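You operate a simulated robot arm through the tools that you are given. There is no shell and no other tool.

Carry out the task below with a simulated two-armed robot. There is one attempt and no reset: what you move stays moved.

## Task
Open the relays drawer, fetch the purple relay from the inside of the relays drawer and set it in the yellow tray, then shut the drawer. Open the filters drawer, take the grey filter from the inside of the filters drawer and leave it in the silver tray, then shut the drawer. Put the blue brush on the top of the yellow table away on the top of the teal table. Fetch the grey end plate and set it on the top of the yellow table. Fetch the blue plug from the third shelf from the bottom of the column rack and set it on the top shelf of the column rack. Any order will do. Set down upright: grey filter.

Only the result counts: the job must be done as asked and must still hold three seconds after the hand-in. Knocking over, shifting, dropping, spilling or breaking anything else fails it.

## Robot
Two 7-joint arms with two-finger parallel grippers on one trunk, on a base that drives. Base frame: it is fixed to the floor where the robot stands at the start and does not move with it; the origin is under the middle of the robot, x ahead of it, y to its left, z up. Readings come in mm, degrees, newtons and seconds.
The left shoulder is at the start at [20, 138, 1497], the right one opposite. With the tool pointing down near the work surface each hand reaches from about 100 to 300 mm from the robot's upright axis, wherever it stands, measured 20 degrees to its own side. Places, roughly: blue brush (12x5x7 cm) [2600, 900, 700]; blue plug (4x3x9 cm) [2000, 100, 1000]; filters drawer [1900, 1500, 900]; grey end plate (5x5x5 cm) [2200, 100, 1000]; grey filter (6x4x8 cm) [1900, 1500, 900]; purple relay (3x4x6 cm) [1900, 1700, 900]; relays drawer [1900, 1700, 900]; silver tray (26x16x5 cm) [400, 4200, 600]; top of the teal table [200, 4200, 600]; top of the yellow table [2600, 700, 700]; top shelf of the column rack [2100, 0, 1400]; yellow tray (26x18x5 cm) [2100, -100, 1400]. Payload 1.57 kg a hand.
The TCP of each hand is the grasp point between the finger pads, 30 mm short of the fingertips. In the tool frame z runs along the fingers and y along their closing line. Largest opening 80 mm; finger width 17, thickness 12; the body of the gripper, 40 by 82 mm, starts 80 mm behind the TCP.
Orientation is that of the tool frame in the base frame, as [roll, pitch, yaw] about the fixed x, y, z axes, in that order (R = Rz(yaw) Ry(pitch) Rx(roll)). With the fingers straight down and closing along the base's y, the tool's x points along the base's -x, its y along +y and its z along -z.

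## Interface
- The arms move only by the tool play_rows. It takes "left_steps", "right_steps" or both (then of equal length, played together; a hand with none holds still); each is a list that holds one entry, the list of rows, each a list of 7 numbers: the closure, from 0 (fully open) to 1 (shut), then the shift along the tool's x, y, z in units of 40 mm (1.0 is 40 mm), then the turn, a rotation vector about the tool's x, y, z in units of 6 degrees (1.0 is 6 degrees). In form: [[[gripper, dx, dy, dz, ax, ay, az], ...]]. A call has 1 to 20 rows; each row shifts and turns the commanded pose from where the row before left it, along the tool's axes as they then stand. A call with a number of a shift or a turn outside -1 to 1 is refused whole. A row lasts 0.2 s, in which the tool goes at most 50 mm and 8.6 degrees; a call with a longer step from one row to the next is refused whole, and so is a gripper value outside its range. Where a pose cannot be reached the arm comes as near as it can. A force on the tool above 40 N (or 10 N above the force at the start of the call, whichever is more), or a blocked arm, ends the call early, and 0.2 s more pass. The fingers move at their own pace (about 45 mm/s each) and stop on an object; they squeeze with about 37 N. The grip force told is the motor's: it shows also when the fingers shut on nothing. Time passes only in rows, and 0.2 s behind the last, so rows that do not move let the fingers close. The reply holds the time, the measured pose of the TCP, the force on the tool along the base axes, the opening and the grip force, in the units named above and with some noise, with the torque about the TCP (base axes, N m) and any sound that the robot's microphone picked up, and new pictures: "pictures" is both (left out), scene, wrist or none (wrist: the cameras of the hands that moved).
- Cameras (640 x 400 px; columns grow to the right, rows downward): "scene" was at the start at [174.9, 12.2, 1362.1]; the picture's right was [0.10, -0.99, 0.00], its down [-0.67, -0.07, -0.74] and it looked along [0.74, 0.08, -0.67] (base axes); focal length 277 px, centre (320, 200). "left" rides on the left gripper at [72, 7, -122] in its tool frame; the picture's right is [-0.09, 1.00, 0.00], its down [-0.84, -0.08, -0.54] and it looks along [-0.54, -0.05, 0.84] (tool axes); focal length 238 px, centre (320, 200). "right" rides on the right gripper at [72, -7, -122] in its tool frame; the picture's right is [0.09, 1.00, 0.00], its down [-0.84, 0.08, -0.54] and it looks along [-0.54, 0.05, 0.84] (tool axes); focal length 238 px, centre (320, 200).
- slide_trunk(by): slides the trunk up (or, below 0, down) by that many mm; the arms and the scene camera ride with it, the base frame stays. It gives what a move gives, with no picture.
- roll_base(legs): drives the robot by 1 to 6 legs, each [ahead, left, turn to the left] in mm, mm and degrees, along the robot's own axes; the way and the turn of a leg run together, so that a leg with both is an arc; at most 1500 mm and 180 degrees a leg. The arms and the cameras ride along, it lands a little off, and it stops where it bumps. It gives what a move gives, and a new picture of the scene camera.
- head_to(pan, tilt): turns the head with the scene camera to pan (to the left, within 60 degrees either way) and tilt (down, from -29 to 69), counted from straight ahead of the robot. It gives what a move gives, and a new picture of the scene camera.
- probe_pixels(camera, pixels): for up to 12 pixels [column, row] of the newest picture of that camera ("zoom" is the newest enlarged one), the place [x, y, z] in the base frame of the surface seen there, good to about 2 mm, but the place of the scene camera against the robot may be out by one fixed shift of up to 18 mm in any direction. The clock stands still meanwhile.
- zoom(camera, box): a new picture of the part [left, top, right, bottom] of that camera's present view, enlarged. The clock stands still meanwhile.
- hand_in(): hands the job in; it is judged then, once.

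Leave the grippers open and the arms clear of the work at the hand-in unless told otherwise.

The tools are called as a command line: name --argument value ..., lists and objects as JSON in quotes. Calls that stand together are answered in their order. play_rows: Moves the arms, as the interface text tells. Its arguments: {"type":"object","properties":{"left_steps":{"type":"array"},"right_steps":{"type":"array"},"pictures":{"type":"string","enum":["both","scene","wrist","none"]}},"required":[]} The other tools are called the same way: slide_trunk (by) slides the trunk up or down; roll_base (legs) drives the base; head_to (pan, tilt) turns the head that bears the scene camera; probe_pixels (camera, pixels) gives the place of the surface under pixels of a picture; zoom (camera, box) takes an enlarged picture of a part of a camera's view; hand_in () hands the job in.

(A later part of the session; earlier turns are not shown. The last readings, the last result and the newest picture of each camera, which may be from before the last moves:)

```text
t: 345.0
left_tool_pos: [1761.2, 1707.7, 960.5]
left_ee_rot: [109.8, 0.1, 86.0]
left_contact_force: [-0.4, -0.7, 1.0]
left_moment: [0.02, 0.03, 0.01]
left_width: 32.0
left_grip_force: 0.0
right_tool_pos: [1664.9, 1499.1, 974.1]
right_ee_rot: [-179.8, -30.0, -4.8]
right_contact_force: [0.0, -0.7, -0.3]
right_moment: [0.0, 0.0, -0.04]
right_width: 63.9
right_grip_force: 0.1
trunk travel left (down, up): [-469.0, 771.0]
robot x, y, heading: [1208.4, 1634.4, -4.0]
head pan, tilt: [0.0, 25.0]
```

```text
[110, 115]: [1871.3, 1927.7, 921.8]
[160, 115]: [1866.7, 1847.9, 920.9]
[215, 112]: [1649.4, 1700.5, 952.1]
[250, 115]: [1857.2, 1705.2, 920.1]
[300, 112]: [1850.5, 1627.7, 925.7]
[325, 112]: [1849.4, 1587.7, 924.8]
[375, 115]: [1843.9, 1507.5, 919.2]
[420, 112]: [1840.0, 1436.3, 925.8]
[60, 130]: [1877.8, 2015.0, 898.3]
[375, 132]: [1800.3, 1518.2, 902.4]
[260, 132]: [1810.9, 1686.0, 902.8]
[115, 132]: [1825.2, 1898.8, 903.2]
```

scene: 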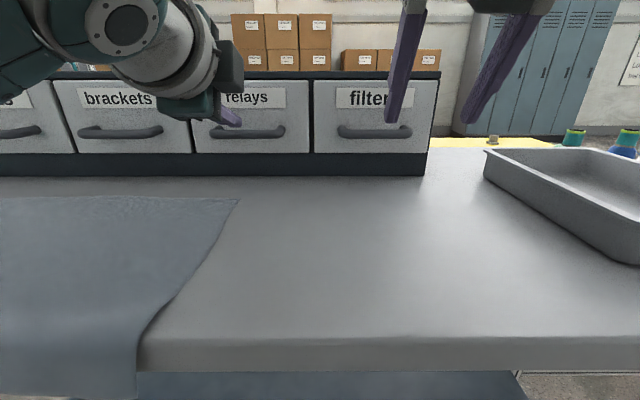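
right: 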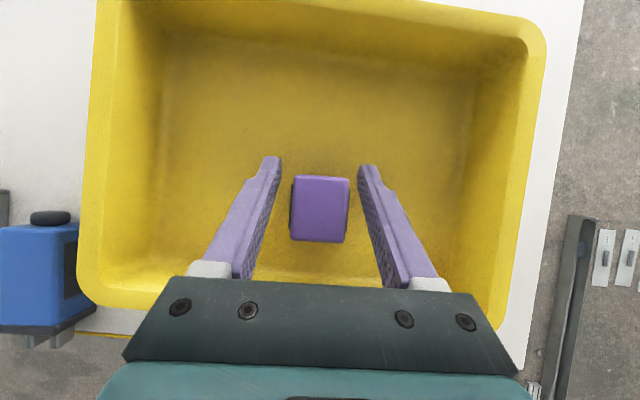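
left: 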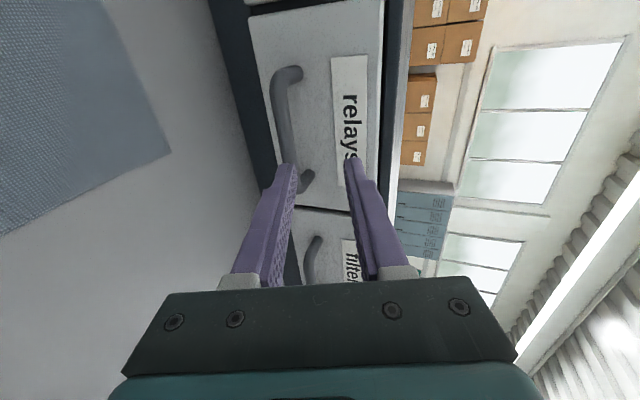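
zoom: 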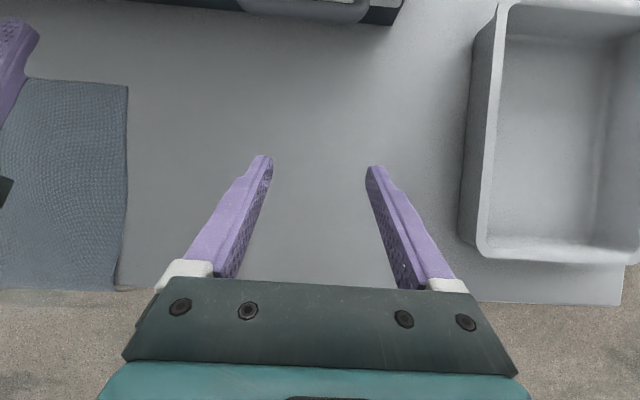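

All fronts are flush and unmoved. Next the filters drawer: I back 60, strafe right 187, lower 32 mm, and probe its handle with the left camera.

roll_base --legs '[[-60, 0, 0], [0, -187, 0]]'

slide_trunk --by -32

zoom --camera "left" --box '[0, 0, 640, 400]'

```text
t: 347.1
left_tool_pos: [1689.4, 1528.9, 960.9]
left_ee_rot: [109.8, -0.1, 86.0]
left_contact_force: [-0.5, -0.1, -0.1]
left_moment: [0.03, -0.03, 0.04]
left_width: 39.9
left_grip_force: 0.0
right_tool_pos: [1590.7, 1318.1, 973.3]
right_ee_rot: [-179.9, -30.0, -4.8]
right_contact_force: [-0.2, 0.8, -0.4]
right_moment: [0.04, 0.02, 0.02]
right_width: 64.0
right_grip_force: 0.1
trunk travel left (down, up): [-469.0, 771.0]
robot x, y, heading: [1138.2, 1458.9, -4.2]
head pan, tilt: [0.0, 25.0]
```

scene: 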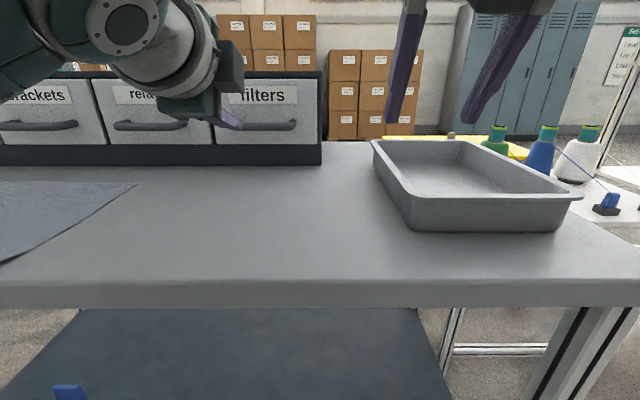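

```text
t: 347.9
left_tool_pos: [1689.3, 1528.8, 929.8]
left_ee_rot: [109.8, 0.0, 86.0]
left_contact_force: [0.5, 0.0, 0.4]
left_moment: [0.01, 0.0, -0.02]
left_width: 40.0
left_grip_force: 0.1
right_tool_pos: [1591.3, 1318.5, 940.8]
right_ee_rot: [-179.8, -30.0, -4.9]
right_contact_force: [0.7, -0.2, 0.6]
right_moment: [0.05, 0.02, -0.02]
right_width: 64.3
right_grip_force: 0.0
trunk travel left (down, up): [-437.0, 803.0]
robot x, y, heading: [1138.6, 1458.3, -3.8]
head pan, tilt: [0.0, 25.0]
```

```text
1.00 times, centred on (320, 200) of left (not enlarged: the box is as wide or as high as the picture)
```

zoom: 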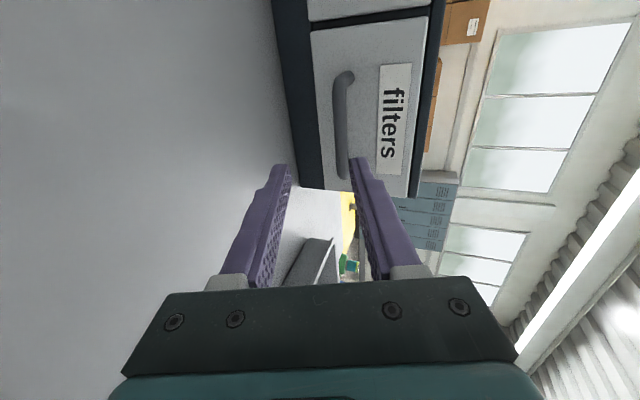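

probe_pixels --camera "zoom" --pixels '[[339, 100], [339, 130], [341, 165], [350, 76], [345, 130], [325, 100], [370, 130], [370, 50], [380, 175], [342, 178]]'

```text
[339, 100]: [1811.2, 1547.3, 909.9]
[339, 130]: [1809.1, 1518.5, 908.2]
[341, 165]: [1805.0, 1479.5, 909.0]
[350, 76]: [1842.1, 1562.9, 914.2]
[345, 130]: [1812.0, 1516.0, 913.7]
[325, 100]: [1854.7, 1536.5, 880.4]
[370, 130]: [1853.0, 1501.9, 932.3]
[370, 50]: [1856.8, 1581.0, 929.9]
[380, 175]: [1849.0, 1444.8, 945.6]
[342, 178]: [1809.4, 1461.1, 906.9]
```

Filters bar axis ≈ (1815, 1515, 910). I drive 60 mm forward, then move to the pre-grasp point.

roll_base --legs '[[60, 0, 0]]'

play_rows --left_steps '[[[0.5, -0.13, 0.078, 0.5625, 0, 0, 0], [0.5, 0, 0, 0, 0, 0, 0]]]' --pictures "wrist"

```text
t: 348.8
left_tool_pos: [1747.3, 1526.0, 929.4]
left_ee_rot: [109.8, 0.1, 86.0]
left_contact_force: [0.1, -0.9, -0.4]
left_moment: [0.0, 0.01, 0.02]
left_width: 40.0
left_grip_force: 0.1
right_tool_pos: [1649.2, 1314.6, 941.0]
right_ee_rot: [-179.8, -30.0, -4.8]
right_contact_force: [0.7, 0.4, 0.4]
right_moment: [0.03, 0.0, -0.01]
right_width: 64.0
right_grip_force: 0.1
trunk travel left (down, up): [-437.0, 803.0]
robot x, y, heading: [1200.1, 1451.7, -4.0]
head pan, tilt: [0.0, 25.0]
```

scene: 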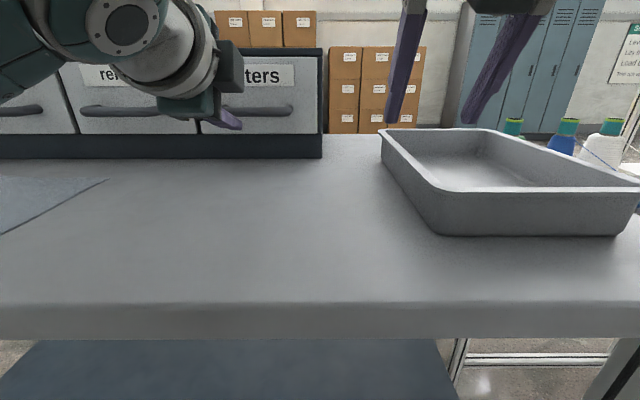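

```text
t: 349.4
left_tool_pos: [1770.3, 1517.9, 923.5]
left_ee_rot: [109.7, 0.0, 86.1]
left_contact_force: [-0.5, -0.1, 0.2]
left_moment: [0.03, 0.0, 0.05]
left_width: 40.0
left_grip_force: 0.1
right_tool_pos: [1649.0, 1314.8, 940.2]
right_ee_rot: [-179.7, -30.0, -4.8]
right_contact_force: [0.2, 0.2, -0.1]
right_moment: [-0.04, -0.01, -0.02]
right_width: 63.9
right_grip_force: 0.1
trunk travel left (down, up): [-437.0, 803.0]
robot x, y, heading: [1195.8, 1452.5, -4.1]
head pan, tilt: [0.0, 25.0]
```

left: 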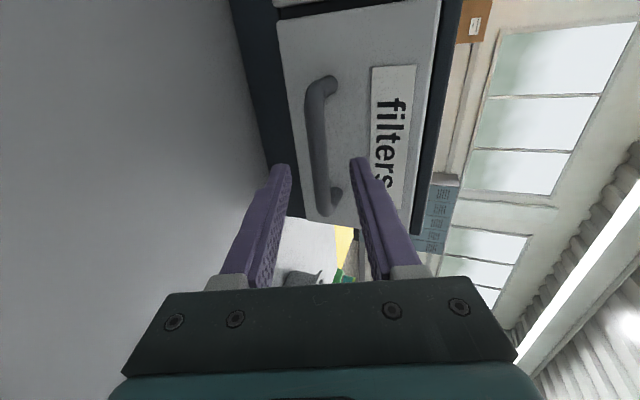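

The bar is centred between the fingers. Advance 35 mm and close.

play_rows --left_steps '[[[0.5, 0, 0, 0.44, 0, 0, 0], [0.5, 0, 0, 0.44, 0, 0, 0], [0.5, 0, 0, 0, 0, 0, 0], [1, 0, 0, 0, 0, 0, 0], [1, 0, 0, 0, 0, 0, 0], [1, 0, 0, 0, 0, 0, 0], [1, 0, 0, 0, 0, 0, 0]]]' --pictures "wrist"

```text
t: 351.0
left_tool_pos: [1799.9, 1515.6, 911.1]
left_ee_rot: [109.9, -0.1, 85.9]
left_contact_force: [0.2, -0.9, -6.0]
left_moment: [-0.2, 0.1, -0.03]
left_width: 13.6
left_grip_force: 29.9
right_tool_pos: [1647.2, 1316.0, 940.2]
right_ee_rot: [-179.8, -29.9, -4.8]
right_contact_force: [0.0, 0.2, 0.1]
right_moment: [0.0, -0.01, 0.0]
right_width: 64.4
right_grip_force: 0.0
trunk travel left (down, up): [-437.0, 803.0]
robot x, y, heading: [1200.7, 1456.1, -4.0]
head pan, tilt: [0.0, 25.0]
```

left: 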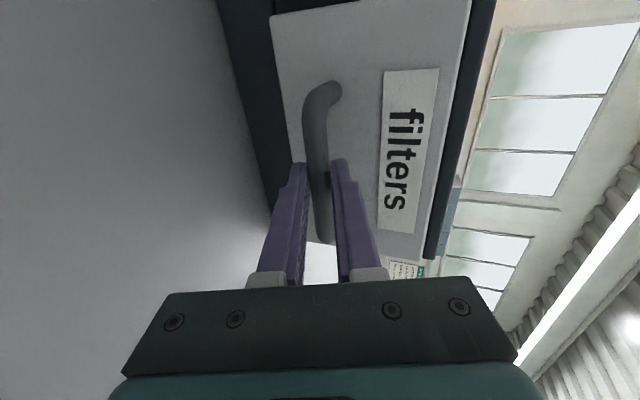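

Gripped. I pull 150 mm with the arm, then a little more.

play_rows --left_steps '[[[1, 0, -0.03, 0.011, 0, 0, 0], [1, 0, -0.2565, -0.705, 0, 0, 0], [1, 0, -0.2565, -0.705, 0, 0, 0], [1, 0, -0.2565, -0.705, 0, 0, 0], [1, 0, -0.2565, -0.705, 0, 0, 0], [1, 0, -0.2565, -0.705, 0, 0, 0], [1, 0, -0.1, -0.275, 0, 0, 0], [1, 0, 0, 0, 0, 0, 0]]]' --pictures "wrist"

```text
t: 352.8
left_tool_pos: [1640.2, 1526.2, 912.7]
left_ee_rot: [109.4, 0.0, 86.0]
left_contact_force: [-0.7, -0.9, 9.2]
left_moment: [-0.13, -0.1, 0.14]
left_width: 13.4
left_grip_force: 30.4
right_tool_pos: [1650.0, 1314.7, 941.0]
right_ee_rot: [-179.8, -30.0, -4.7]
right_contact_force: [0.5, 0.5, 0.0]
right_moment: [0.0, -0.04, 0.01]
right_width: 64.2
right_grip_force: 0.0
trunk travel left (down, up): [-437.0, 803.0]
robot x, y, heading: [1195.2, 1453.6, -4.0]
head pan, tilt: [0.0, 25.0]
```

left: 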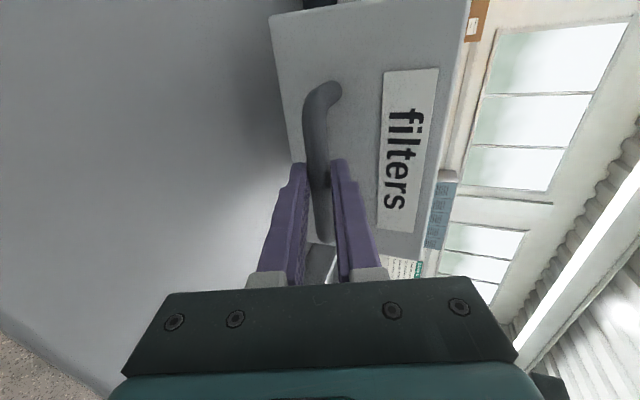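

Opened ~160 mm. I release the bar and back the base 160 mm out, then raise the trunk and rearrange the hands for picking.

play_rows --left_steps '[[[0.45, 0, 0, 0, 0, 0, 0], [0.45, 0, 0, 0, 0, 0, 0], [0.45, 0, 0, 0, 0, 0, 0]]]' --pictures "none"

roll_base --legs '[[-160, 0, 0]]'

slide_trunk --by 280

play_rows --left_steps '[[[0.45, 0, 0.564, -0.205, 0, 0, 0], [0.45, 0, 0.564, -0.205, 0, 0, 0], [0.45, 0, 0.564, -0.205, 0, 0, 0], [0.45, 0, 0.564, -0.205, 0, 0, 0], [0.45, 0, 0.564, -0.205, 0, 0, 0]]]' --right_steps '[[[0.05, -0.098, 0, 0.81, 0, 0, 0], [0.05, -0.098, 0, 0.81, 0, 0, 0], [0.05, -0.098, 0, 0.81, 0, 0, 0], [0.05, -0.098, 0, 0.81, 0, 0, 0], [0.05, -0.098, 0, 0.81, 0, 0, 0]]]' --pictures "both"

```text
t: 353.6
left_tool_pos: [1640.3, 1527.6, 910.0]
left_ee_rot: [109.8, 0.0, 86.0]
left_contact_force: [0.1, -0.4, 0.1]
left_moment: [0.0, 0.01, -0.02]
left_width: 43.9
left_grip_force: 0.1
right_tool_pos: [1649.1, 1314.9, 941.3]
right_ee_rot: [-179.8, -30.0, -4.8]
right_contact_force: [-0.2, 0.0, 0.1]
right_moment: [0.02, -0.02, 0.04]
right_width: 63.8
right_grip_force: 0.1
trunk travel left (down, up): [-437.0, 803.0]
robot x, y, heading: [1197.8, 1457.9, -3.9]
head pan, tilt: [0.0, 25.0]
```

```text
t: 355.0
left_tool_pos: [1482.2, 1537.7, 909.0]
left_ee_rot: [109.7, 0.1, 86.0]
left_contact_force: [0.2, -0.7, 0.5]
left_moment: [0.01, -0.01, 0.01]
left_width: 44.1
left_grip_force: 0.0
right_tool_pos: [1492.0, 1325.0, 941.1]
right_ee_rot: [-179.8, -30.0, -4.7]
right_contact_force: [0.6, -0.5, -0.7]
right_moment: [-0.01, -0.02, 0.03]
right_width: 64.0
right_grip_force: 0.0
trunk travel left (down, up): [-437.0, 803.0]
robot x, y, heading: [1039.4, 1468.2, -3.8]
head pan, tilt: [0.0, 25.0]
```

scene: 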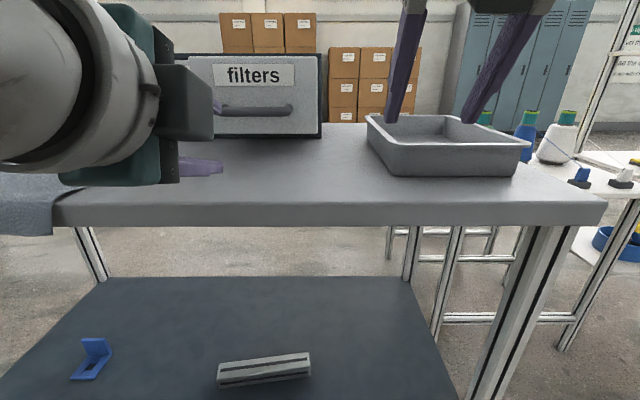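

```text
t: 357.9
left_tool_pos: [1483.0, 1536.9, 1188.4]
left_ee_rot: [109.9, 0.0, 85.9]
left_contact_force: [0.1, -0.1, 0.1]
left_moment: [-0.02, 0.02, 0.01]
left_width: 44.0
left_grip_force: 0.1
right_tool_pos: [1492.6, 1325.1, 1220.5]
right_ee_rot: [-179.8, -30.0, -4.8]
right_contact_force: [-0.7, 0.1, 0.1]
right_moment: [0.04, 0.03, -0.01]
right_width: 63.8
right_grip_force: 0.1
trunk travel left (down, up): [-717.0, 523.0]
robot x, y, heading: [1040.0, 1464.4, -3.8]
head pan, tilt: [0.0, 25.0]
```

```text
t: 359.1
left_tool_pos: [1483.1, 1537.0, 1311.1]
left_ee_rot: [109.9, 0.0, 86.0]
left_contact_force: [0.0, -0.3, 0.0]
left_moment: [0.02, -0.02, 0.0]
left_width: 43.9
left_grip_force: 0.0
right_tool_pos: [1556.3, 1321.2, 1069.4]
right_ee_rot: [-179.9, -30.1, -4.8]
right_contact_force: [-0.2, 0.1, -0.9]
right_moment: [0.0, 0.01, 0.02]
right_width: 76.1
right_grip_force: 0.1
trunk travel left (down, up): [-717.0, 523.0]
robot x, y, heading: [1041.7, 1460.0, -3.9]
head pan, tilt: [0.0, 25.0]
```

scene: 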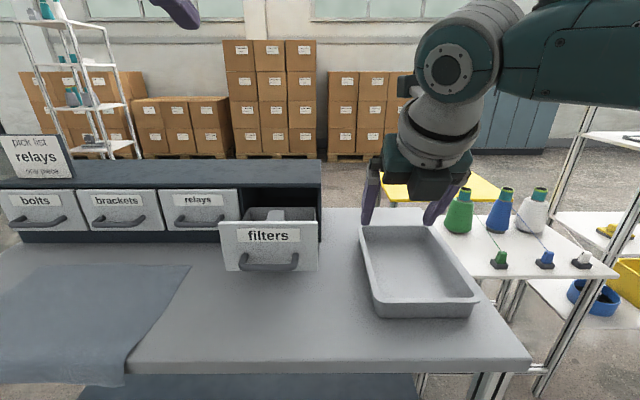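
right: 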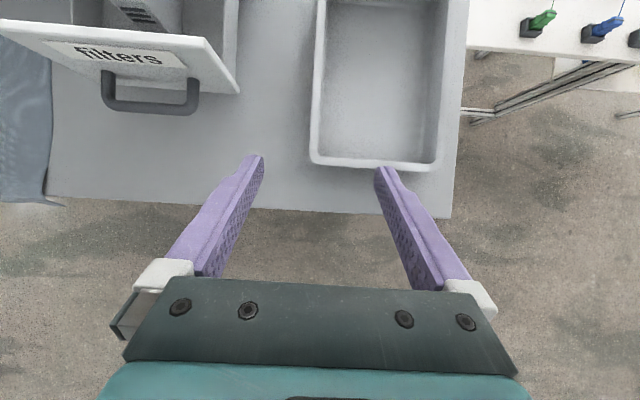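
left: 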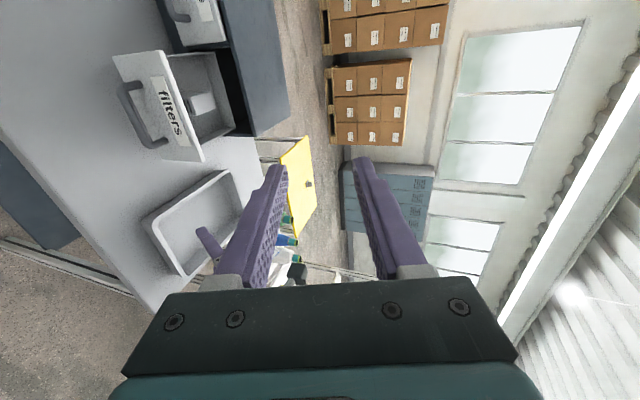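

The grey filter is visible in the drawer. I zoom with the left camera and probe.

zoom --camera "left" --box '[100, 30, 300, 180]'

probe_pixels --camera "left" --pixels '[[200, 103], [190, 95], [210, 95], [193, 113], [212, 113], [185, 105], [205, 60], [230, 130], [180, 70]]'

```text
2.67 times, centred on (200, 105) of left
```

zoom: 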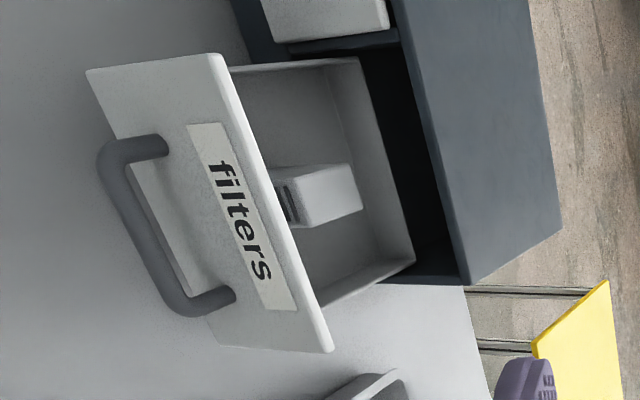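

```text
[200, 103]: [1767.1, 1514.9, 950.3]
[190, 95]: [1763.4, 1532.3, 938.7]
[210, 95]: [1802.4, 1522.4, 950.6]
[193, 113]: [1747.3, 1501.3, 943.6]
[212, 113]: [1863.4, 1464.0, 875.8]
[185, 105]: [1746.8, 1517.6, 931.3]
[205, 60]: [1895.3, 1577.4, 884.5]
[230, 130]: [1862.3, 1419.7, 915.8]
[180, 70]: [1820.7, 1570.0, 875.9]
```

Filter: top z≈951, x 1750–1810, y≈1495–1535, standing. I move so that the right hand hovers in front of it for a better look.

roll_base --legs '[[130, 205, 0]]'

zoom --camera "right" --box '[220, 20, 420, 220]'

```text
t: 360.9
left_tool_pos: [1625.3, 1735.3, 1310.8]
left_ee_rot: [109.8, 0.0, 86.2]
left_contact_force: [0.0, 0.4, 0.3]
left_moment: [-0.02, 0.0, -0.04]
left_width: 43.7
left_grip_force: 0.0
right_tool_pos: [1698.6, 1518.2, 1069.2]
right_ee_rot: [-179.7, -30.1, -4.8]
right_contact_force: [0.2, 0.0, 0.5]
right_moment: [0.0, 0.0, -0.01]
right_width: 75.8
right_grip_force: 0.1
trunk travel left (down, up): [-717.0, 523.0]
robot x, y, heading: [1179.8, 1661.7, -3.8]
head pan, tilt: [0.0, 25.0]
```

scene: 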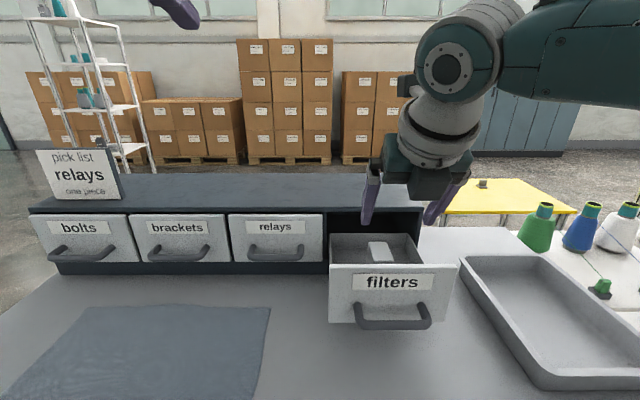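

```text
2.00 times, centred on (320, 120) of right
```

zoom: 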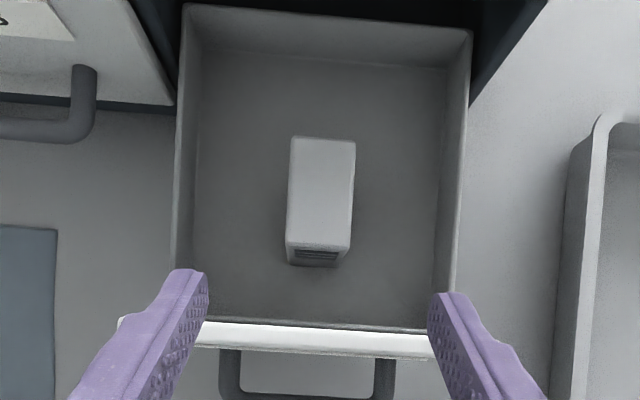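

probe_pixels --camera "zoom" --pixels '[[295, 145], [350, 148], [290, 235], [347, 240], [320, 190], [320, 245], [320, 142], [320, 262], [320, 340], [300, 190], [340, 190], [400, 200]]'

```text
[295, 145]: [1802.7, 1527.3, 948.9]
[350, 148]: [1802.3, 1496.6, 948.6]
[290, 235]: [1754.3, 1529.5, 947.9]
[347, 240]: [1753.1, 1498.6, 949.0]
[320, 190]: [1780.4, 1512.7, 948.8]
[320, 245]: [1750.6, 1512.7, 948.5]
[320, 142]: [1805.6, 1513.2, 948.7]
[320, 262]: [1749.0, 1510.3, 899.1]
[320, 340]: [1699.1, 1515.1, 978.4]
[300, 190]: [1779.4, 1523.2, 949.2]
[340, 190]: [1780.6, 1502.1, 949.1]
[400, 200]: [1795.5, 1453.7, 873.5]
```

Filter top z 949, x 1750–1807, y≈1513, aligned. I drive 78 mm forward and then fine-adjust.

roll_base --legs '[[78, 1, 0]]'

play_rows --right_steps '[[[0.05, 0.22, 0, 0.125, 0, 0, 0], [0.05, 0, 0, 0, 0, 0, 0]]]' --pictures "wrist"

```text
t: 361.9
left_tool_pos: [1703.0, 1731.2, 1311.5]
left_ee_rot: [109.9, 0.0, 86.2]
left_contact_force: [0.2, -0.4, -0.1]
left_moment: [0.02, 0.0, -0.03]
left_width: 43.9
left_grip_force: 0.1
right_tool_pos: [1773.7, 1514.7, 1070.4]
right_ee_rot: [-179.8, -30.1, -4.8]
right_contact_force: [-0.8, -0.7, 0.3]
right_moment: [0.02, 0.01, 0.01]
right_width: 76.0
right_grip_force: 0.1
trunk travel left (down, up): [-717.0, 523.0]
robot x, y, heading: [1260.2, 1656.7, -3.9]
head pan, tilt: [0.0, 25.0]
```

scene: 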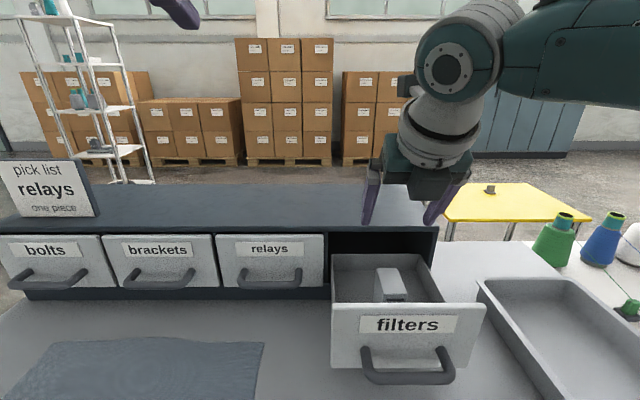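

```text
t: 362.5
left_tool_pos: [1704.2, 1730.5, 1311.6]
left_ee_rot: [109.7, 0.0, 86.1]
left_contact_force: [0.7, 0.1, -0.2]
left_moment: [-0.01, -0.01, 0.01]
left_width: 44.1
left_grip_force: 0.0
right_tool_pos: [1784.9, 1513.3, 1069.4]
right_ee_rot: [-179.8, -30.1, -4.7]
right_contact_force: [0.4, -0.5, 0.1]
right_moment: [-0.02, 0.0, 0.0]
right_width: 75.9
right_grip_force: 0.1
trunk travel left (down, up): [-717.0, 523.0]
robot x, y, heading: [1258.3, 1652.0, -4.0]
head pan, tilt: [0.0, 25.0]
```

right: 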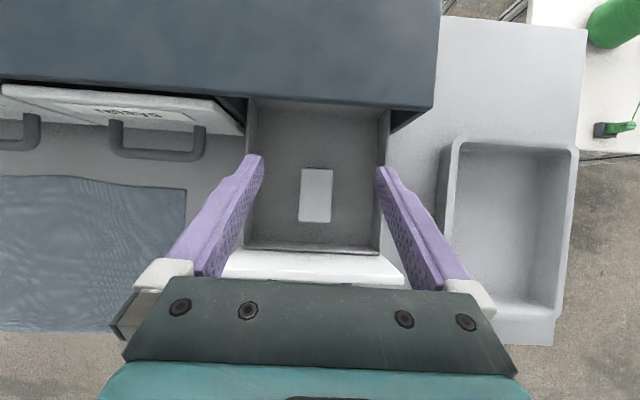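

play_rows --right_steps '[[[0.05, 0.087, 0, 0.05, 0, 0, 0], [0.05, 0, 0, 0, 0, 0, 0]]]' --pictures "none"

slide_trunk --by -90

zoom --camera "right" --box '[160, 100, 480, 300]'

```text
t: 363.1
left_tool_pos: [1703.3, 1730.3, 1311.3]
left_ee_rot: [109.8, 0.1, 86.0]
left_contact_force: [0.1, -0.7, -0.1]
left_moment: [0.02, 0.0, -0.01]
left_width: 44.0
left_grip_force: 0.0
right_tool_pos: [1788.0, 1512.9, 1070.8]
right_ee_rot: [-179.8, -30.0, -4.8]
right_contact_force: [0.4, 0.1, 0.2]
right_moment: [-0.02, 0.0, 0.01]
right_width: 75.8
right_grip_force: 0.1
trunk travel left (down, up): [-717.0, 523.0]
robot x, y, heading: [1257.1, 1656.9, -3.8]
head pan, tilt: [0.0, 25.0]
```

```text
t: 364.3
left_tool_pos: [1702.2, 1730.9, 1222.2]
left_ee_rot: [109.9, 0.0, 86.1]
left_contact_force: [0.8, -0.3, 0.0]
left_moment: [-0.03, 0.04, 0.0]
left_width: 44.0
left_grip_force: 0.0
right_tool_pos: [1789.0, 1512.6, 980.8]
right_ee_rot: [-179.8, -29.9, -4.8]
right_contact_force: [-0.4, 0.1, 0.1]
right_moment: [-0.01, -0.02, -0.04]
right_width: 75.8
right_grip_force: 0.0
trunk travel left (down, up): [-627.0, 613.0]
robot x, y, heading: [1260.7, 1655.7, -3.9]
head pan, tilt: [0.0, 25.0]
```

```text
2.00 times, centred on (320, 200) of right
```

zoom: 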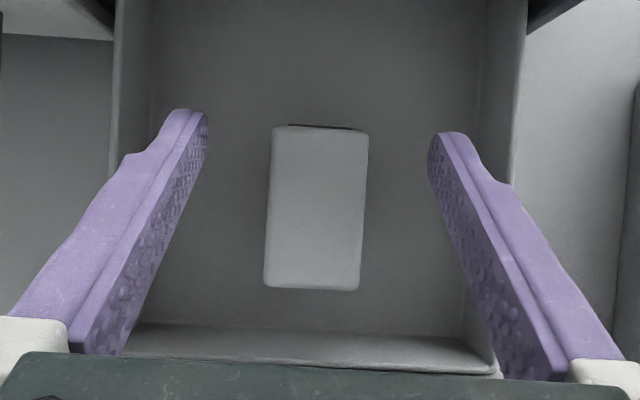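

Centred. I lower 46 mm and close on the filter.

slide_trunk --by -46

play_rows --right_steps '[[[1, 0, 0, 0, 0, 0, 0], [1, 0, 0, 0, 0, 0, 0], [1, 0, 0, 0, 0, 0, 0], [1, 0, 0, 0, 0, 0, 0], [1, 0, 0, 0, 0, 0, 0]]]' --pictures "wrist"

```text
t: 365.2
left_tool_pos: [1703.3, 1732.1, 1175.3]
left_ee_rot: [109.8, 0.0, 86.1]
left_contact_force: [-0.6, -0.6, -0.5]
left_moment: [-0.04, -0.01, 0.01]
left_width: 44.0
left_grip_force: 0.1
right_tool_pos: [1786.7, 1513.0, 934.0]
right_ee_rot: [-179.8, -29.9, -4.7]
right_contact_force: [1.0, 0.5, 0.1]
right_moment: [0.06, -0.04, 0.0]
right_width: 76.0
right_grip_force: 0.2
trunk travel left (down, up): [-581.0, 659.0]
robot x, y, heading: [1259.4, 1658.0, -3.8]
head pan, tilt: [0.0, 25.0]
```

```text
t: 366.4
left_tool_pos: [1702.7, 1732.2, 1175.2]
left_ee_rot: [109.8, 0.0, 86.0]
left_contact_force: [0.9, -0.9, 0.2]
left_moment: [0.03, -0.02, -0.01]
left_width: 44.0
left_grip_force: 0.1
right_tool_pos: [1788.9, 1512.0, 933.8]
right_ee_rot: [-179.7, -30.1, -4.7]
right_contact_force: [0.2, -0.9, -0.2]
right_moment: [-0.03, 0.03, 0.02]
right_width: 35.3
right_grip_force: 37.2
trunk travel left (down, up): [-581.0, 659.0]
robot x, y, heading: [1263.3, 1659.5, -3.5]
head pan, tilt: [0.0, 25.0]
```

right: 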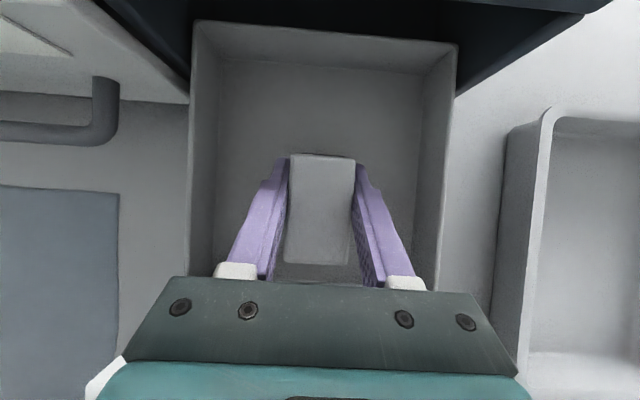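

Filter gripped (35.3 mm). I lift it 160 mm straight up and check.

slide_trunk --by 160

zoom --camera "right" --box '[160, 100, 480, 300]'

roll_base --legs '[[-220, 0, 0]]'

```text
t: 368.2
left_tool_pos: [1703.4, 1731.4, 1334.2]
left_ee_rot: [109.8, 0.0, 86.1]
left_contact_force: [0.4, 0.2, 0.9]
left_moment: [0.0, 0.02, -0.01]
left_width: 43.9
left_grip_force: 0.1
right_tool_pos: [1788.4, 1512.4, 1093.8]
right_ee_rot: [-179.8, -30.0, -4.7]
right_contact_force: [0.0, 0.3, -0.8]
right_moment: [-0.01, -0.01, -0.04]
right_width: 35.6
right_grip_force: 37.3
trunk travel left (down, up): [-741.0, 499.0]
robot x, y, heading: [1262.2, 1658.7, -3.9]
head pan, tilt: [0.0, 25.0]
```

```text
2.00 times, centred on (320, 200) of right
```

zoom: 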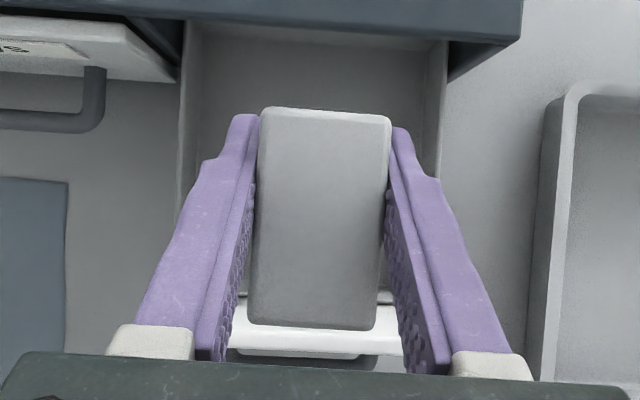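

```text
t: 369.9
left_tool_pos: [1486.9, 1746.2, 1335.4]
left_ee_rot: [109.8, 0.0, 86.1]
left_contact_force: [-0.5, -0.7, 0.8]
left_moment: [0.0, -0.01, -0.03]
left_width: 44.1
left_grip_force: 0.0
right_tool_pos: [1571.2, 1527.1, 1096.1]
right_ee_rot: [-179.8, -30.1, -4.8]
right_contact_force: [-0.5, -0.2, -1.4]
right_moment: [0.01, -0.01, 0.04]
right_width: 35.2
right_grip_force: 37.4
trunk travel left (down, up): [-741.0, 499.0]
robot x, y, heading: [1040.2, 1676.0, -3.9]
head pan, tilt: [0.0, 25.0]
```

scene: 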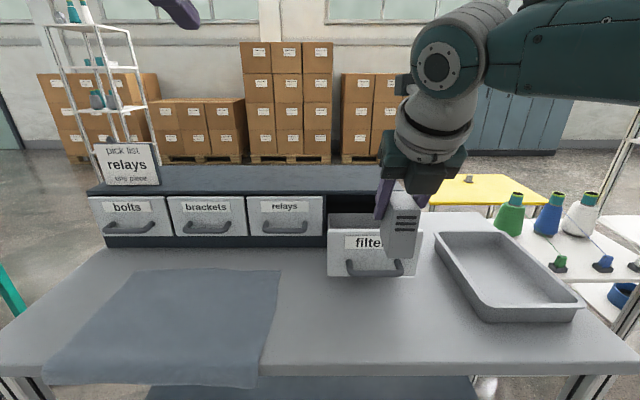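

The filter is held well. I rearrange the arms: right hand up/back (filter clear of the bench), left hand down/forward with fingers shut for pushing; then lower the trunk.

play_rows --left_steps '[[[1, 0, -0.325, 0.863, 0, 0, 0], [1, 0, -0.325, 0.863, 0, 0, 0], [1, 0, -0.325, 0.863, 0, 0, 0], [1, 0, -0.325, 0.863, 0, 0, 0], [1, 0, -0.325, 0.863, 0, 0, 0], [1, 0, 0, 0, 0, 0, 0]]]' --right_steps '[[[1, 0.098, 0, -0.81, 0, 0, 0], [1, 0.098, 0, -0.81, 0, 0, 0], [1, 0.098, 0, -0.81, 0, 0, 0], [1, 0.098, 0, -0.81, 0, 0, 0], [1, 0.098, 0, -0.81, 0, 0, 0], [1, 0, 0, 0, 0, 0, 0]]]' --pictures "none"

roll_base --legs '[[0, -228, 0]]'

slide_trunk --by -255

zoom --camera "left" --box '[0, 0, 640, 400]'

```text
t: 371.3
left_tool_pos: [1624.4, 1735.4, 1215.7]
left_ee_rot: [109.8, 0.0, 86.0]
left_contact_force: [0.3, 0.2, -0.2]
left_moment: [0.0, -0.02, 0.02]
left_width: 0.0
left_grip_force: 21.1
right_tool_pos: [1508.1, 1532.1, 1243.3]
right_ee_rot: [-179.8, -30.0, -4.7]
right_contact_force: [0.2, 0.0, -1.7]
right_moment: [0.02, -0.02, -0.01]
right_width: 35.1
right_grip_force: 37.2
trunk travel left (down, up): [-741.0, 499.0]
robot x, y, heading: [1044.3, 1673.8, -4.0]
head pan, tilt: [0.0, 25.0]
```

```text
t: 373.1
left_tool_pos: [1609.6, 1512.0, 1215.7]
left_ee_rot: [109.8, 0.0, 86.3]
left_contact_force: [-0.1, 0.1, 0.3]
left_moment: [-0.02, -0.02, 0.01]
left_width: 0.2
left_grip_force: 21.0
right_tool_pos: [1492.6, 1306.5, 1243.5]
right_ee_rot: [-179.8, -30.0, -4.5]
right_contact_force: [-0.1, -0.8, -1.2]
right_moment: [0.0, -0.05, -0.03]
right_width: 35.2
right_grip_force: 36.9
trunk travel left (down, up): [-741.0, 499.0]
robot x, y, heading: [1026.6, 1442.6, -3.9]
head pan, tilt: [0.0, 25.0]
```

scene: 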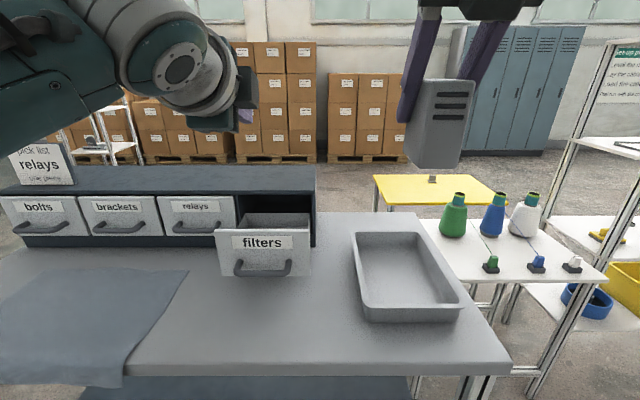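

```text
t: 375.7
left_tool_pos: [1609.2, 1511.5, 959.4]
left_ee_rot: [109.7, 0.1, 86.2]
left_contact_force: [0.0, 0.2, 0.4]
left_moment: [-0.02, -0.02, -0.02]
left_width: 0.2
left_grip_force: 21.9
right_tool_pos: [1493.2, 1307.4, 988.2]
right_ee_rot: [-179.7, -30.0, -4.6]
right_contact_force: [-0.5, -0.1, -0.1]
right_moment: [0.0, 0.0, 0.0]
right_width: 35.5
right_grip_force: 36.7
trunk travel left (down, up): [-486.0, 754.0]
robot x, y, heading: [1028.3, 1442.8, -3.6]
head pan, tilt: [0.0, 25.0]
```

```text
1.00 times, centred on (320, 200) of left (not enlarged: the box is as wide or as high as the picture)
```

zoom: 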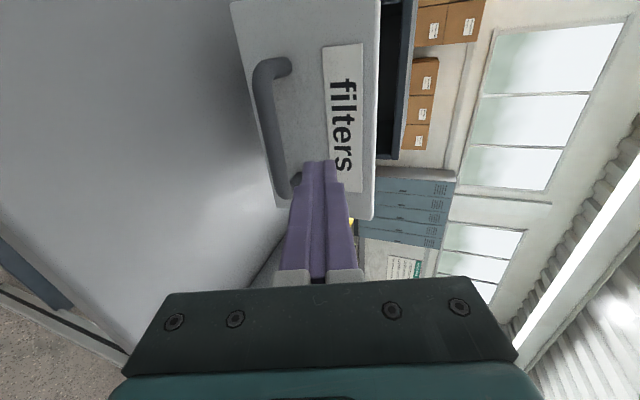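

Fingertips face the filters panel. I shift 8 mm left, then drive 180 mm forward to push the drawer in.

play_rows --left_steps '[[[1, 0.2, 0, 0, 0, 0, 0], [1, 0, 0, 0, 0, 0, 0]]]' --pictures "none"

roll_base --legs '[[180, 0, 0]]'

play_rows --left_steps '[[[1, 0, 0.085, 0.235, 0, 0, 0], [1, 0, 0.085, 0.235, 0, 0, 0], [1, 0, 0, 0, 0, 0, 0]]]' --pictures "wrist"

```text
t: 376.3
left_tool_pos: [1612.2, 1520.2, 959.6]
left_ee_rot: [109.8, -0.1, 86.2]
left_contact_force: [1.0, 0.2, 0.2]
left_moment: [-0.01, -0.02, 0.03]
left_width: 0.0
left_grip_force: 20.9
right_tool_pos: [1491.9, 1308.5, 987.3]
right_ee_rot: [-179.7, -30.0, -4.6]
right_contact_force: [0.0, 0.2, -0.4]
right_moment: [0.01, -0.02, 0.03]
right_width: 35.0
right_grip_force: 37.2
trunk travel left (down, up): [-486.0, 754.0]
robot x, y, heading: [1028.8, 1445.4, -3.6]
head pan, tilt: [0.0, 25.0]
```

```text
t: 377.8
left_tool_pos: [1789.7, 1509.2, 959.7]
left_ee_rot: [109.8, 0.0, 86.2]
left_contact_force: [0.2, 0.0, -0.6]
left_moment: [0.0, -0.01, -0.01]
left_width: 0.0
left_grip_force: 21.1
right_tool_pos: [1672.2, 1295.2, 988.0]
right_ee_rot: [-179.8, -30.0, -4.6]
right_contact_force: [0.1, -0.6, -1.3]
right_moment: [-0.03, 0.03, 0.04]
right_width: 35.3
right_grip_force: 36.6
trunk travel left (down, up): [-486.0, 754.0]
robot x, y, heading: [1204.8, 1432.2, -3.7]
head pan, tilt: [0.0, 25.0]
```

scene: 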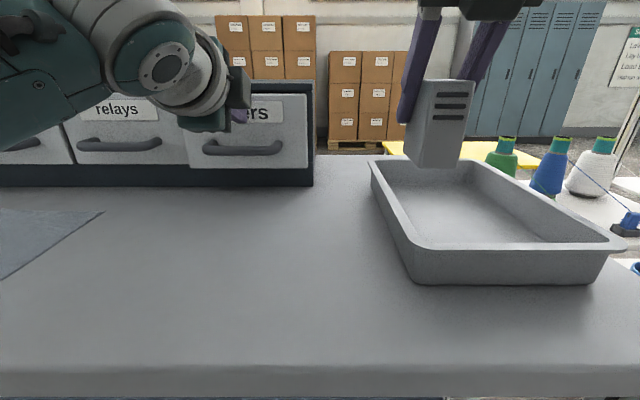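

```text
t: 378.6
left_tool_pos: [1809.5, 1507.4, 959.8]
left_ee_rot: [109.9, 0.1, 86.2]
left_contact_force: [-0.3, 0.3, -0.3]
left_moment: [0.0, 0.0, -0.03]
left_width: 0.2
left_grip_force: 21.4
right_tool_pos: [1671.6, 1295.6, 987.7]
right_ee_rot: [-179.9, -30.0, -4.6]
right_contact_force: [-0.4, 0.1, -1.4]
right_moment: [0.01, 0.0, 0.03]
right_width: 35.3
right_grip_force: 36.7
trunk travel left (down, up): [-486.0, 754.0]
robot x, y, heading: [1205.1, 1433.8, -3.5]
head pan, tilt: [0.0, 25.0]
```

left: 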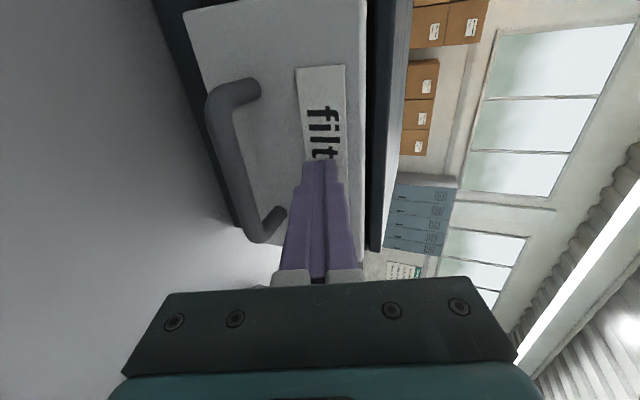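

play_rows --left_steps '[[[1, 0, 0.034, 0.094, 0, 0, 0], [1, 0, 0.034, 0.094, 0, 0, 0], [1, 0, 0.034, 0.094, 0, 0, 0], [1, 0, 0, 0, 0, 0, 0]]]' --pictures "none"

```text
t: 379.6
left_tool_pos: [1821.1, 1506.4, 960.5]
left_ee_rot: [109.8, 0.0, 86.2]
left_contact_force: [-4.3, 1.1, 2.9]
left_moment: [0.0, -0.09, 0.02]
left_width: 0.2
left_grip_force: 20.8
right_tool_pos: [1670.8, 1296.2, 987.5]
right_ee_rot: [-179.8, -29.9, -4.6]
right_contact_force: [0.5, 0.2, -0.7]
right_moment: [0.0, -0.01, 0.02]
right_width: 35.4
right_grip_force: 36.4
trunk travel left (down, up): [-486.0, 754.0]
robot x, y, heading: [1208.6, 1435.7, -3.4]
head pan, tilt: [0.0, 25.0]
```

play_rows --left_steps '[[[1, 0, 0.017, 0.047, 0, 0, 0], [1, 0, 0.017, 0.047, 0, 0, 0], [1, 0, 0, 0, 0, 0, 0]]]' --pictures "none"

```text
t: 380.4
left_tool_pos: [1822.1, 1507.5, 958.9]
left_ee_rot: [109.8, -0.1, 86.1]
left_contact_force: [-35.1, 3.2, 17.6]
left_moment: [-0.06, -0.54, 0.07]
left_width: 0.2
left_grip_force: 20.6
right_tool_pos: [1667.6, 1296.5, 985.7]
right_ee_rot: [-179.8, -29.8, -4.6]
right_contact_force: [-0.2, 0.1, -1.7]
right_moment: [0.01, 0.02, -0.02]
right_width: 35.3
right_grip_force: 37.3
trunk travel left (down, up): [-486.0, 754.0]
robot x, y, heading: [1207.0, 1435.2, -3.7]
head pan, tilt: [0.0, 25.0]
```

Closed against its stop (35 N). I retract the left hand and check flushness.

play_rows --left_steps '[[[1, 0, -0.342, -0.93, 0, 0, 0], [1, 0, -0.342, -0.93, 0, 0, 0], [1, 0, -0.342, -0.93, 0, 0, 0]]]' --pictures "both"

probe_pixels --camera "left" --pixels '[[320, 50], [320, 100], [325, 170], [340, 40], [300, 60]]'

probe_pixels --camera "scene" --pixels '[[80, 125], [140, 125], [200, 130], [300, 130], [260, 100], [290, 115], [100, 145], [270, 150]]'

```text
t: 381.2
left_tool_pos: [1706.9, 1515.4, 958.8]
left_ee_rot: [109.9, 0.0, 86.3]
left_contact_force: [0.3, 0.8, 0.0]
left_moment: [-0.02, -0.01, -0.01]
left_width: 0.0
left_grip_force: 21.4
right_tool_pos: [1670.6, 1295.4, 987.8]
right_ee_rot: [-179.8, -29.9, -4.5]
right_contact_force: [-0.5, 0.1, -0.5]
right_moment: [-0.01, -0.05, 0.02]
right_width: 35.6
right_grip_force: 37.3
trunk travel left (down, up): [-486.0, 754.0]
robot x, y, heading: [1203.8, 1435.9, -3.7]
head pan, tilt: [0.0, 25.0]
```

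scene: 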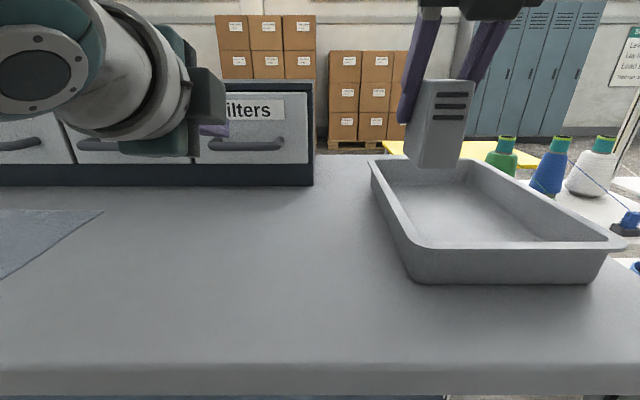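
left: 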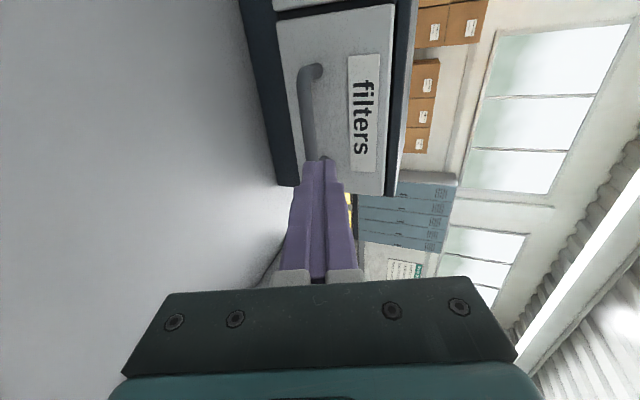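

```text
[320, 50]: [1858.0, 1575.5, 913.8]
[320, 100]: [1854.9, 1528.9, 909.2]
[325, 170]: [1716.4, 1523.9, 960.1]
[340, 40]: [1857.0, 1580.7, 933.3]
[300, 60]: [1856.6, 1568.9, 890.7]
```

```text
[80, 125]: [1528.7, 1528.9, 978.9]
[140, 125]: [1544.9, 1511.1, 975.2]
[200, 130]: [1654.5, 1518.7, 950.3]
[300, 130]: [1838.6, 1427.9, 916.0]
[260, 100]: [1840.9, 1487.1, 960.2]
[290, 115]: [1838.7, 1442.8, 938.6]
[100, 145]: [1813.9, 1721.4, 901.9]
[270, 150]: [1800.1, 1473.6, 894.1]
```

Filters drawer is shut and flush. Now to the silver tray: I back off, raise the trunk, turn to face +y and drive north along x≈1050.

roll_base --legs '[[-250, 0, 0]]'

slide_trunk --by 300

roll_base --legs '[[0, 0, 93.7], [0, -100, 0], [1500, 0, 0]]'

```text
t: 383.0
left_tool_pos: [1459.9, 1533.0, 958.3]
left_ee_rot: [109.6, 0.0, 86.6]
left_contact_force: [0.1, 0.2, 0.3]
left_moment: [-0.01, -0.02, -0.02]
left_width: 0.0
left_grip_force: 21.3
right_tool_pos: [1424.6, 1313.9, 988.2]
right_ee_rot: [-179.9, -30.0, -4.3]
right_contact_force: [0.2, -0.5, -0.8]
right_moment: [-0.01, -0.03, -0.01]
right_width: 35.6
right_grip_force: 36.8
trunk travel left (down, up): [-486.0, 754.0]
robot x, y, heading: [955.7, 1449.9, -3.4]
head pan, tilt: [0.0, 25.0]
```

scene: 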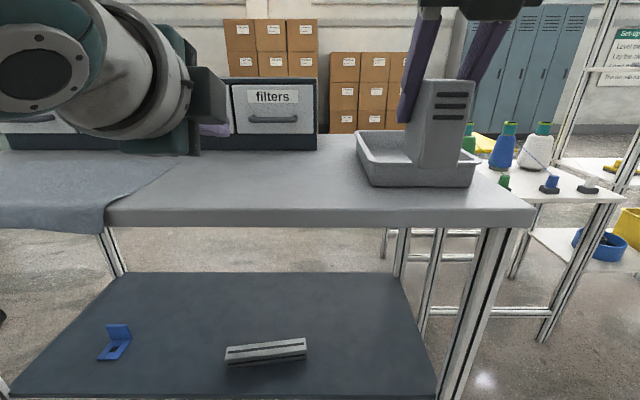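

```text
t: 386.0
left_tool_pos: [1460.4, 1532.4, 1258.4]
left_ee_rot: [109.8, 0.1, 86.5]
left_contact_force: [0.1, 0.9, 0.2]
left_moment: [-0.01, -0.02, -0.02]
left_width: 0.1
left_grip_force: 21.4
right_tool_pos: [1424.6, 1313.4, 1287.2]
right_ee_rot: [-179.8, -29.9, -4.3]
right_contact_force: [-0.1, -0.1, -1.3]
right_moment: [0.0, 0.01, 0.0]
right_width: 35.4
right_grip_force: 37.3
trunk travel left (down, up): [-786.0, 454.0]
robot x, y, heading: [958.6, 1447.1, -3.2]
head pan, tilt: [0.0, 25.0]
```

```text
t: 398.0
left_tool_pos: [944.0, 3416.9, 1258.2]
left_ee_rot: [109.8, 0.0, 179.4]
left_contact_force: [0.1, 0.0, 0.0]
left_moment: [-0.03, -0.03, 0.01]
left_width: 0.0
left_grip_force: 21.3
right_tool_pos: [1165.1, 3393.3, 1287.6]
right_ee_rot: [-179.8, -30.0, 88.6]
right_contact_force: [-0.1, -0.3, -1.7]
right_moment: [0.01, 0.04, -0.06]
right_width: 35.5
right_grip_force: 36.9
trunk travel left (down, up): [-786.0, 454.0]
robot x, y, heading: [1053.5, 2918.9, 89.3]
head pan, tilt: [0.0, 25.0]
```

scene: 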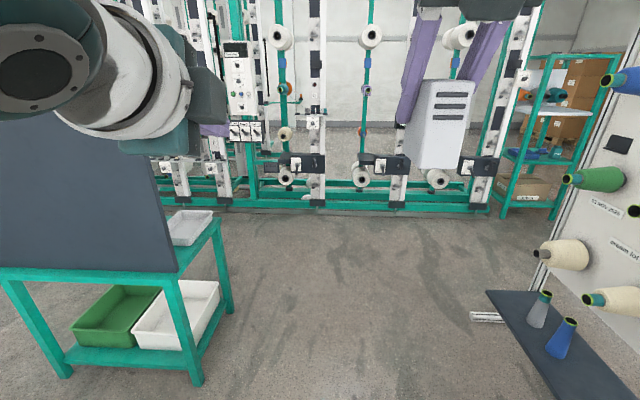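

The way between the teal table and the white board is clear. I continue 1750 mm, then turn right 180° to face −y.

roll_base --legs '[[1500, 0, 0.7], [270, 0, 0], [0, 0, -180]]'

head_to --pan -30 --tilt 40

```text
t: 414.2
left_tool_pos: [1190.0, 4200.8, 1258.8]
left_ee_rot: [109.9, 0.0, 3.0]
left_contact_force: [0.6, 0.3, -0.8]
left_moment: [0.0, -0.01, -0.01]
left_width: 0.0
left_grip_force: 21.2
right_tool_pos: [966.3, 4210.4, 1287.4]
right_ee_rot: [-179.7, -29.9, -88.0]
right_contact_force: [-0.1, -0.6, -1.0]
right_moment: [0.0, 0.0, 0.02]
right_width: 35.5
right_grip_force: 37.2
trunk travel left (down, up): [-786.0, 454.0]
robot x, y, heading: [1052.3, 4691.3, -87.4]
head pan, tilt: [0.0, 25.0]
```

scene: 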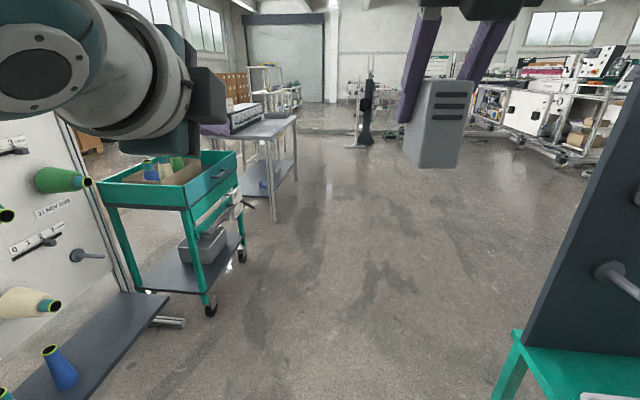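

```text
t: 415.2
left_tool_pos: [1188.5, 4201.5, 1258.3]
left_ee_rot: [109.8, 0.1, 2.9]
left_contact_force: [-0.4, 1.2, -0.4]
left_moment: [-0.03, 0.03, 0.01]
left_width: 0.0
left_grip_force: 21.3
right_tool_pos: [966.9, 4210.5, 1287.3]
right_ee_rot: [-179.7, -30.0, -87.8]
right_contact_force: [0.5, -0.5, 0.4]
right_moment: [-0.03, 0.01, -0.02]
right_width: 35.5
right_grip_force: 36.8
trunk travel left (down, up): [-786.0, 454.0]
robot x, y, heading: [1048.6, 4686.7, -87.1]
head pan, tilt: [-30.0, 40.0]
```

scene: 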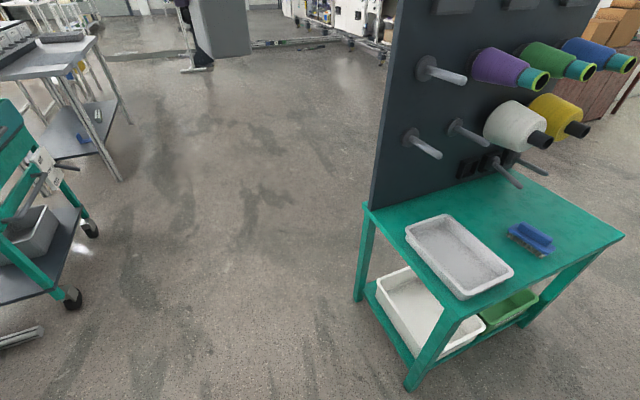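

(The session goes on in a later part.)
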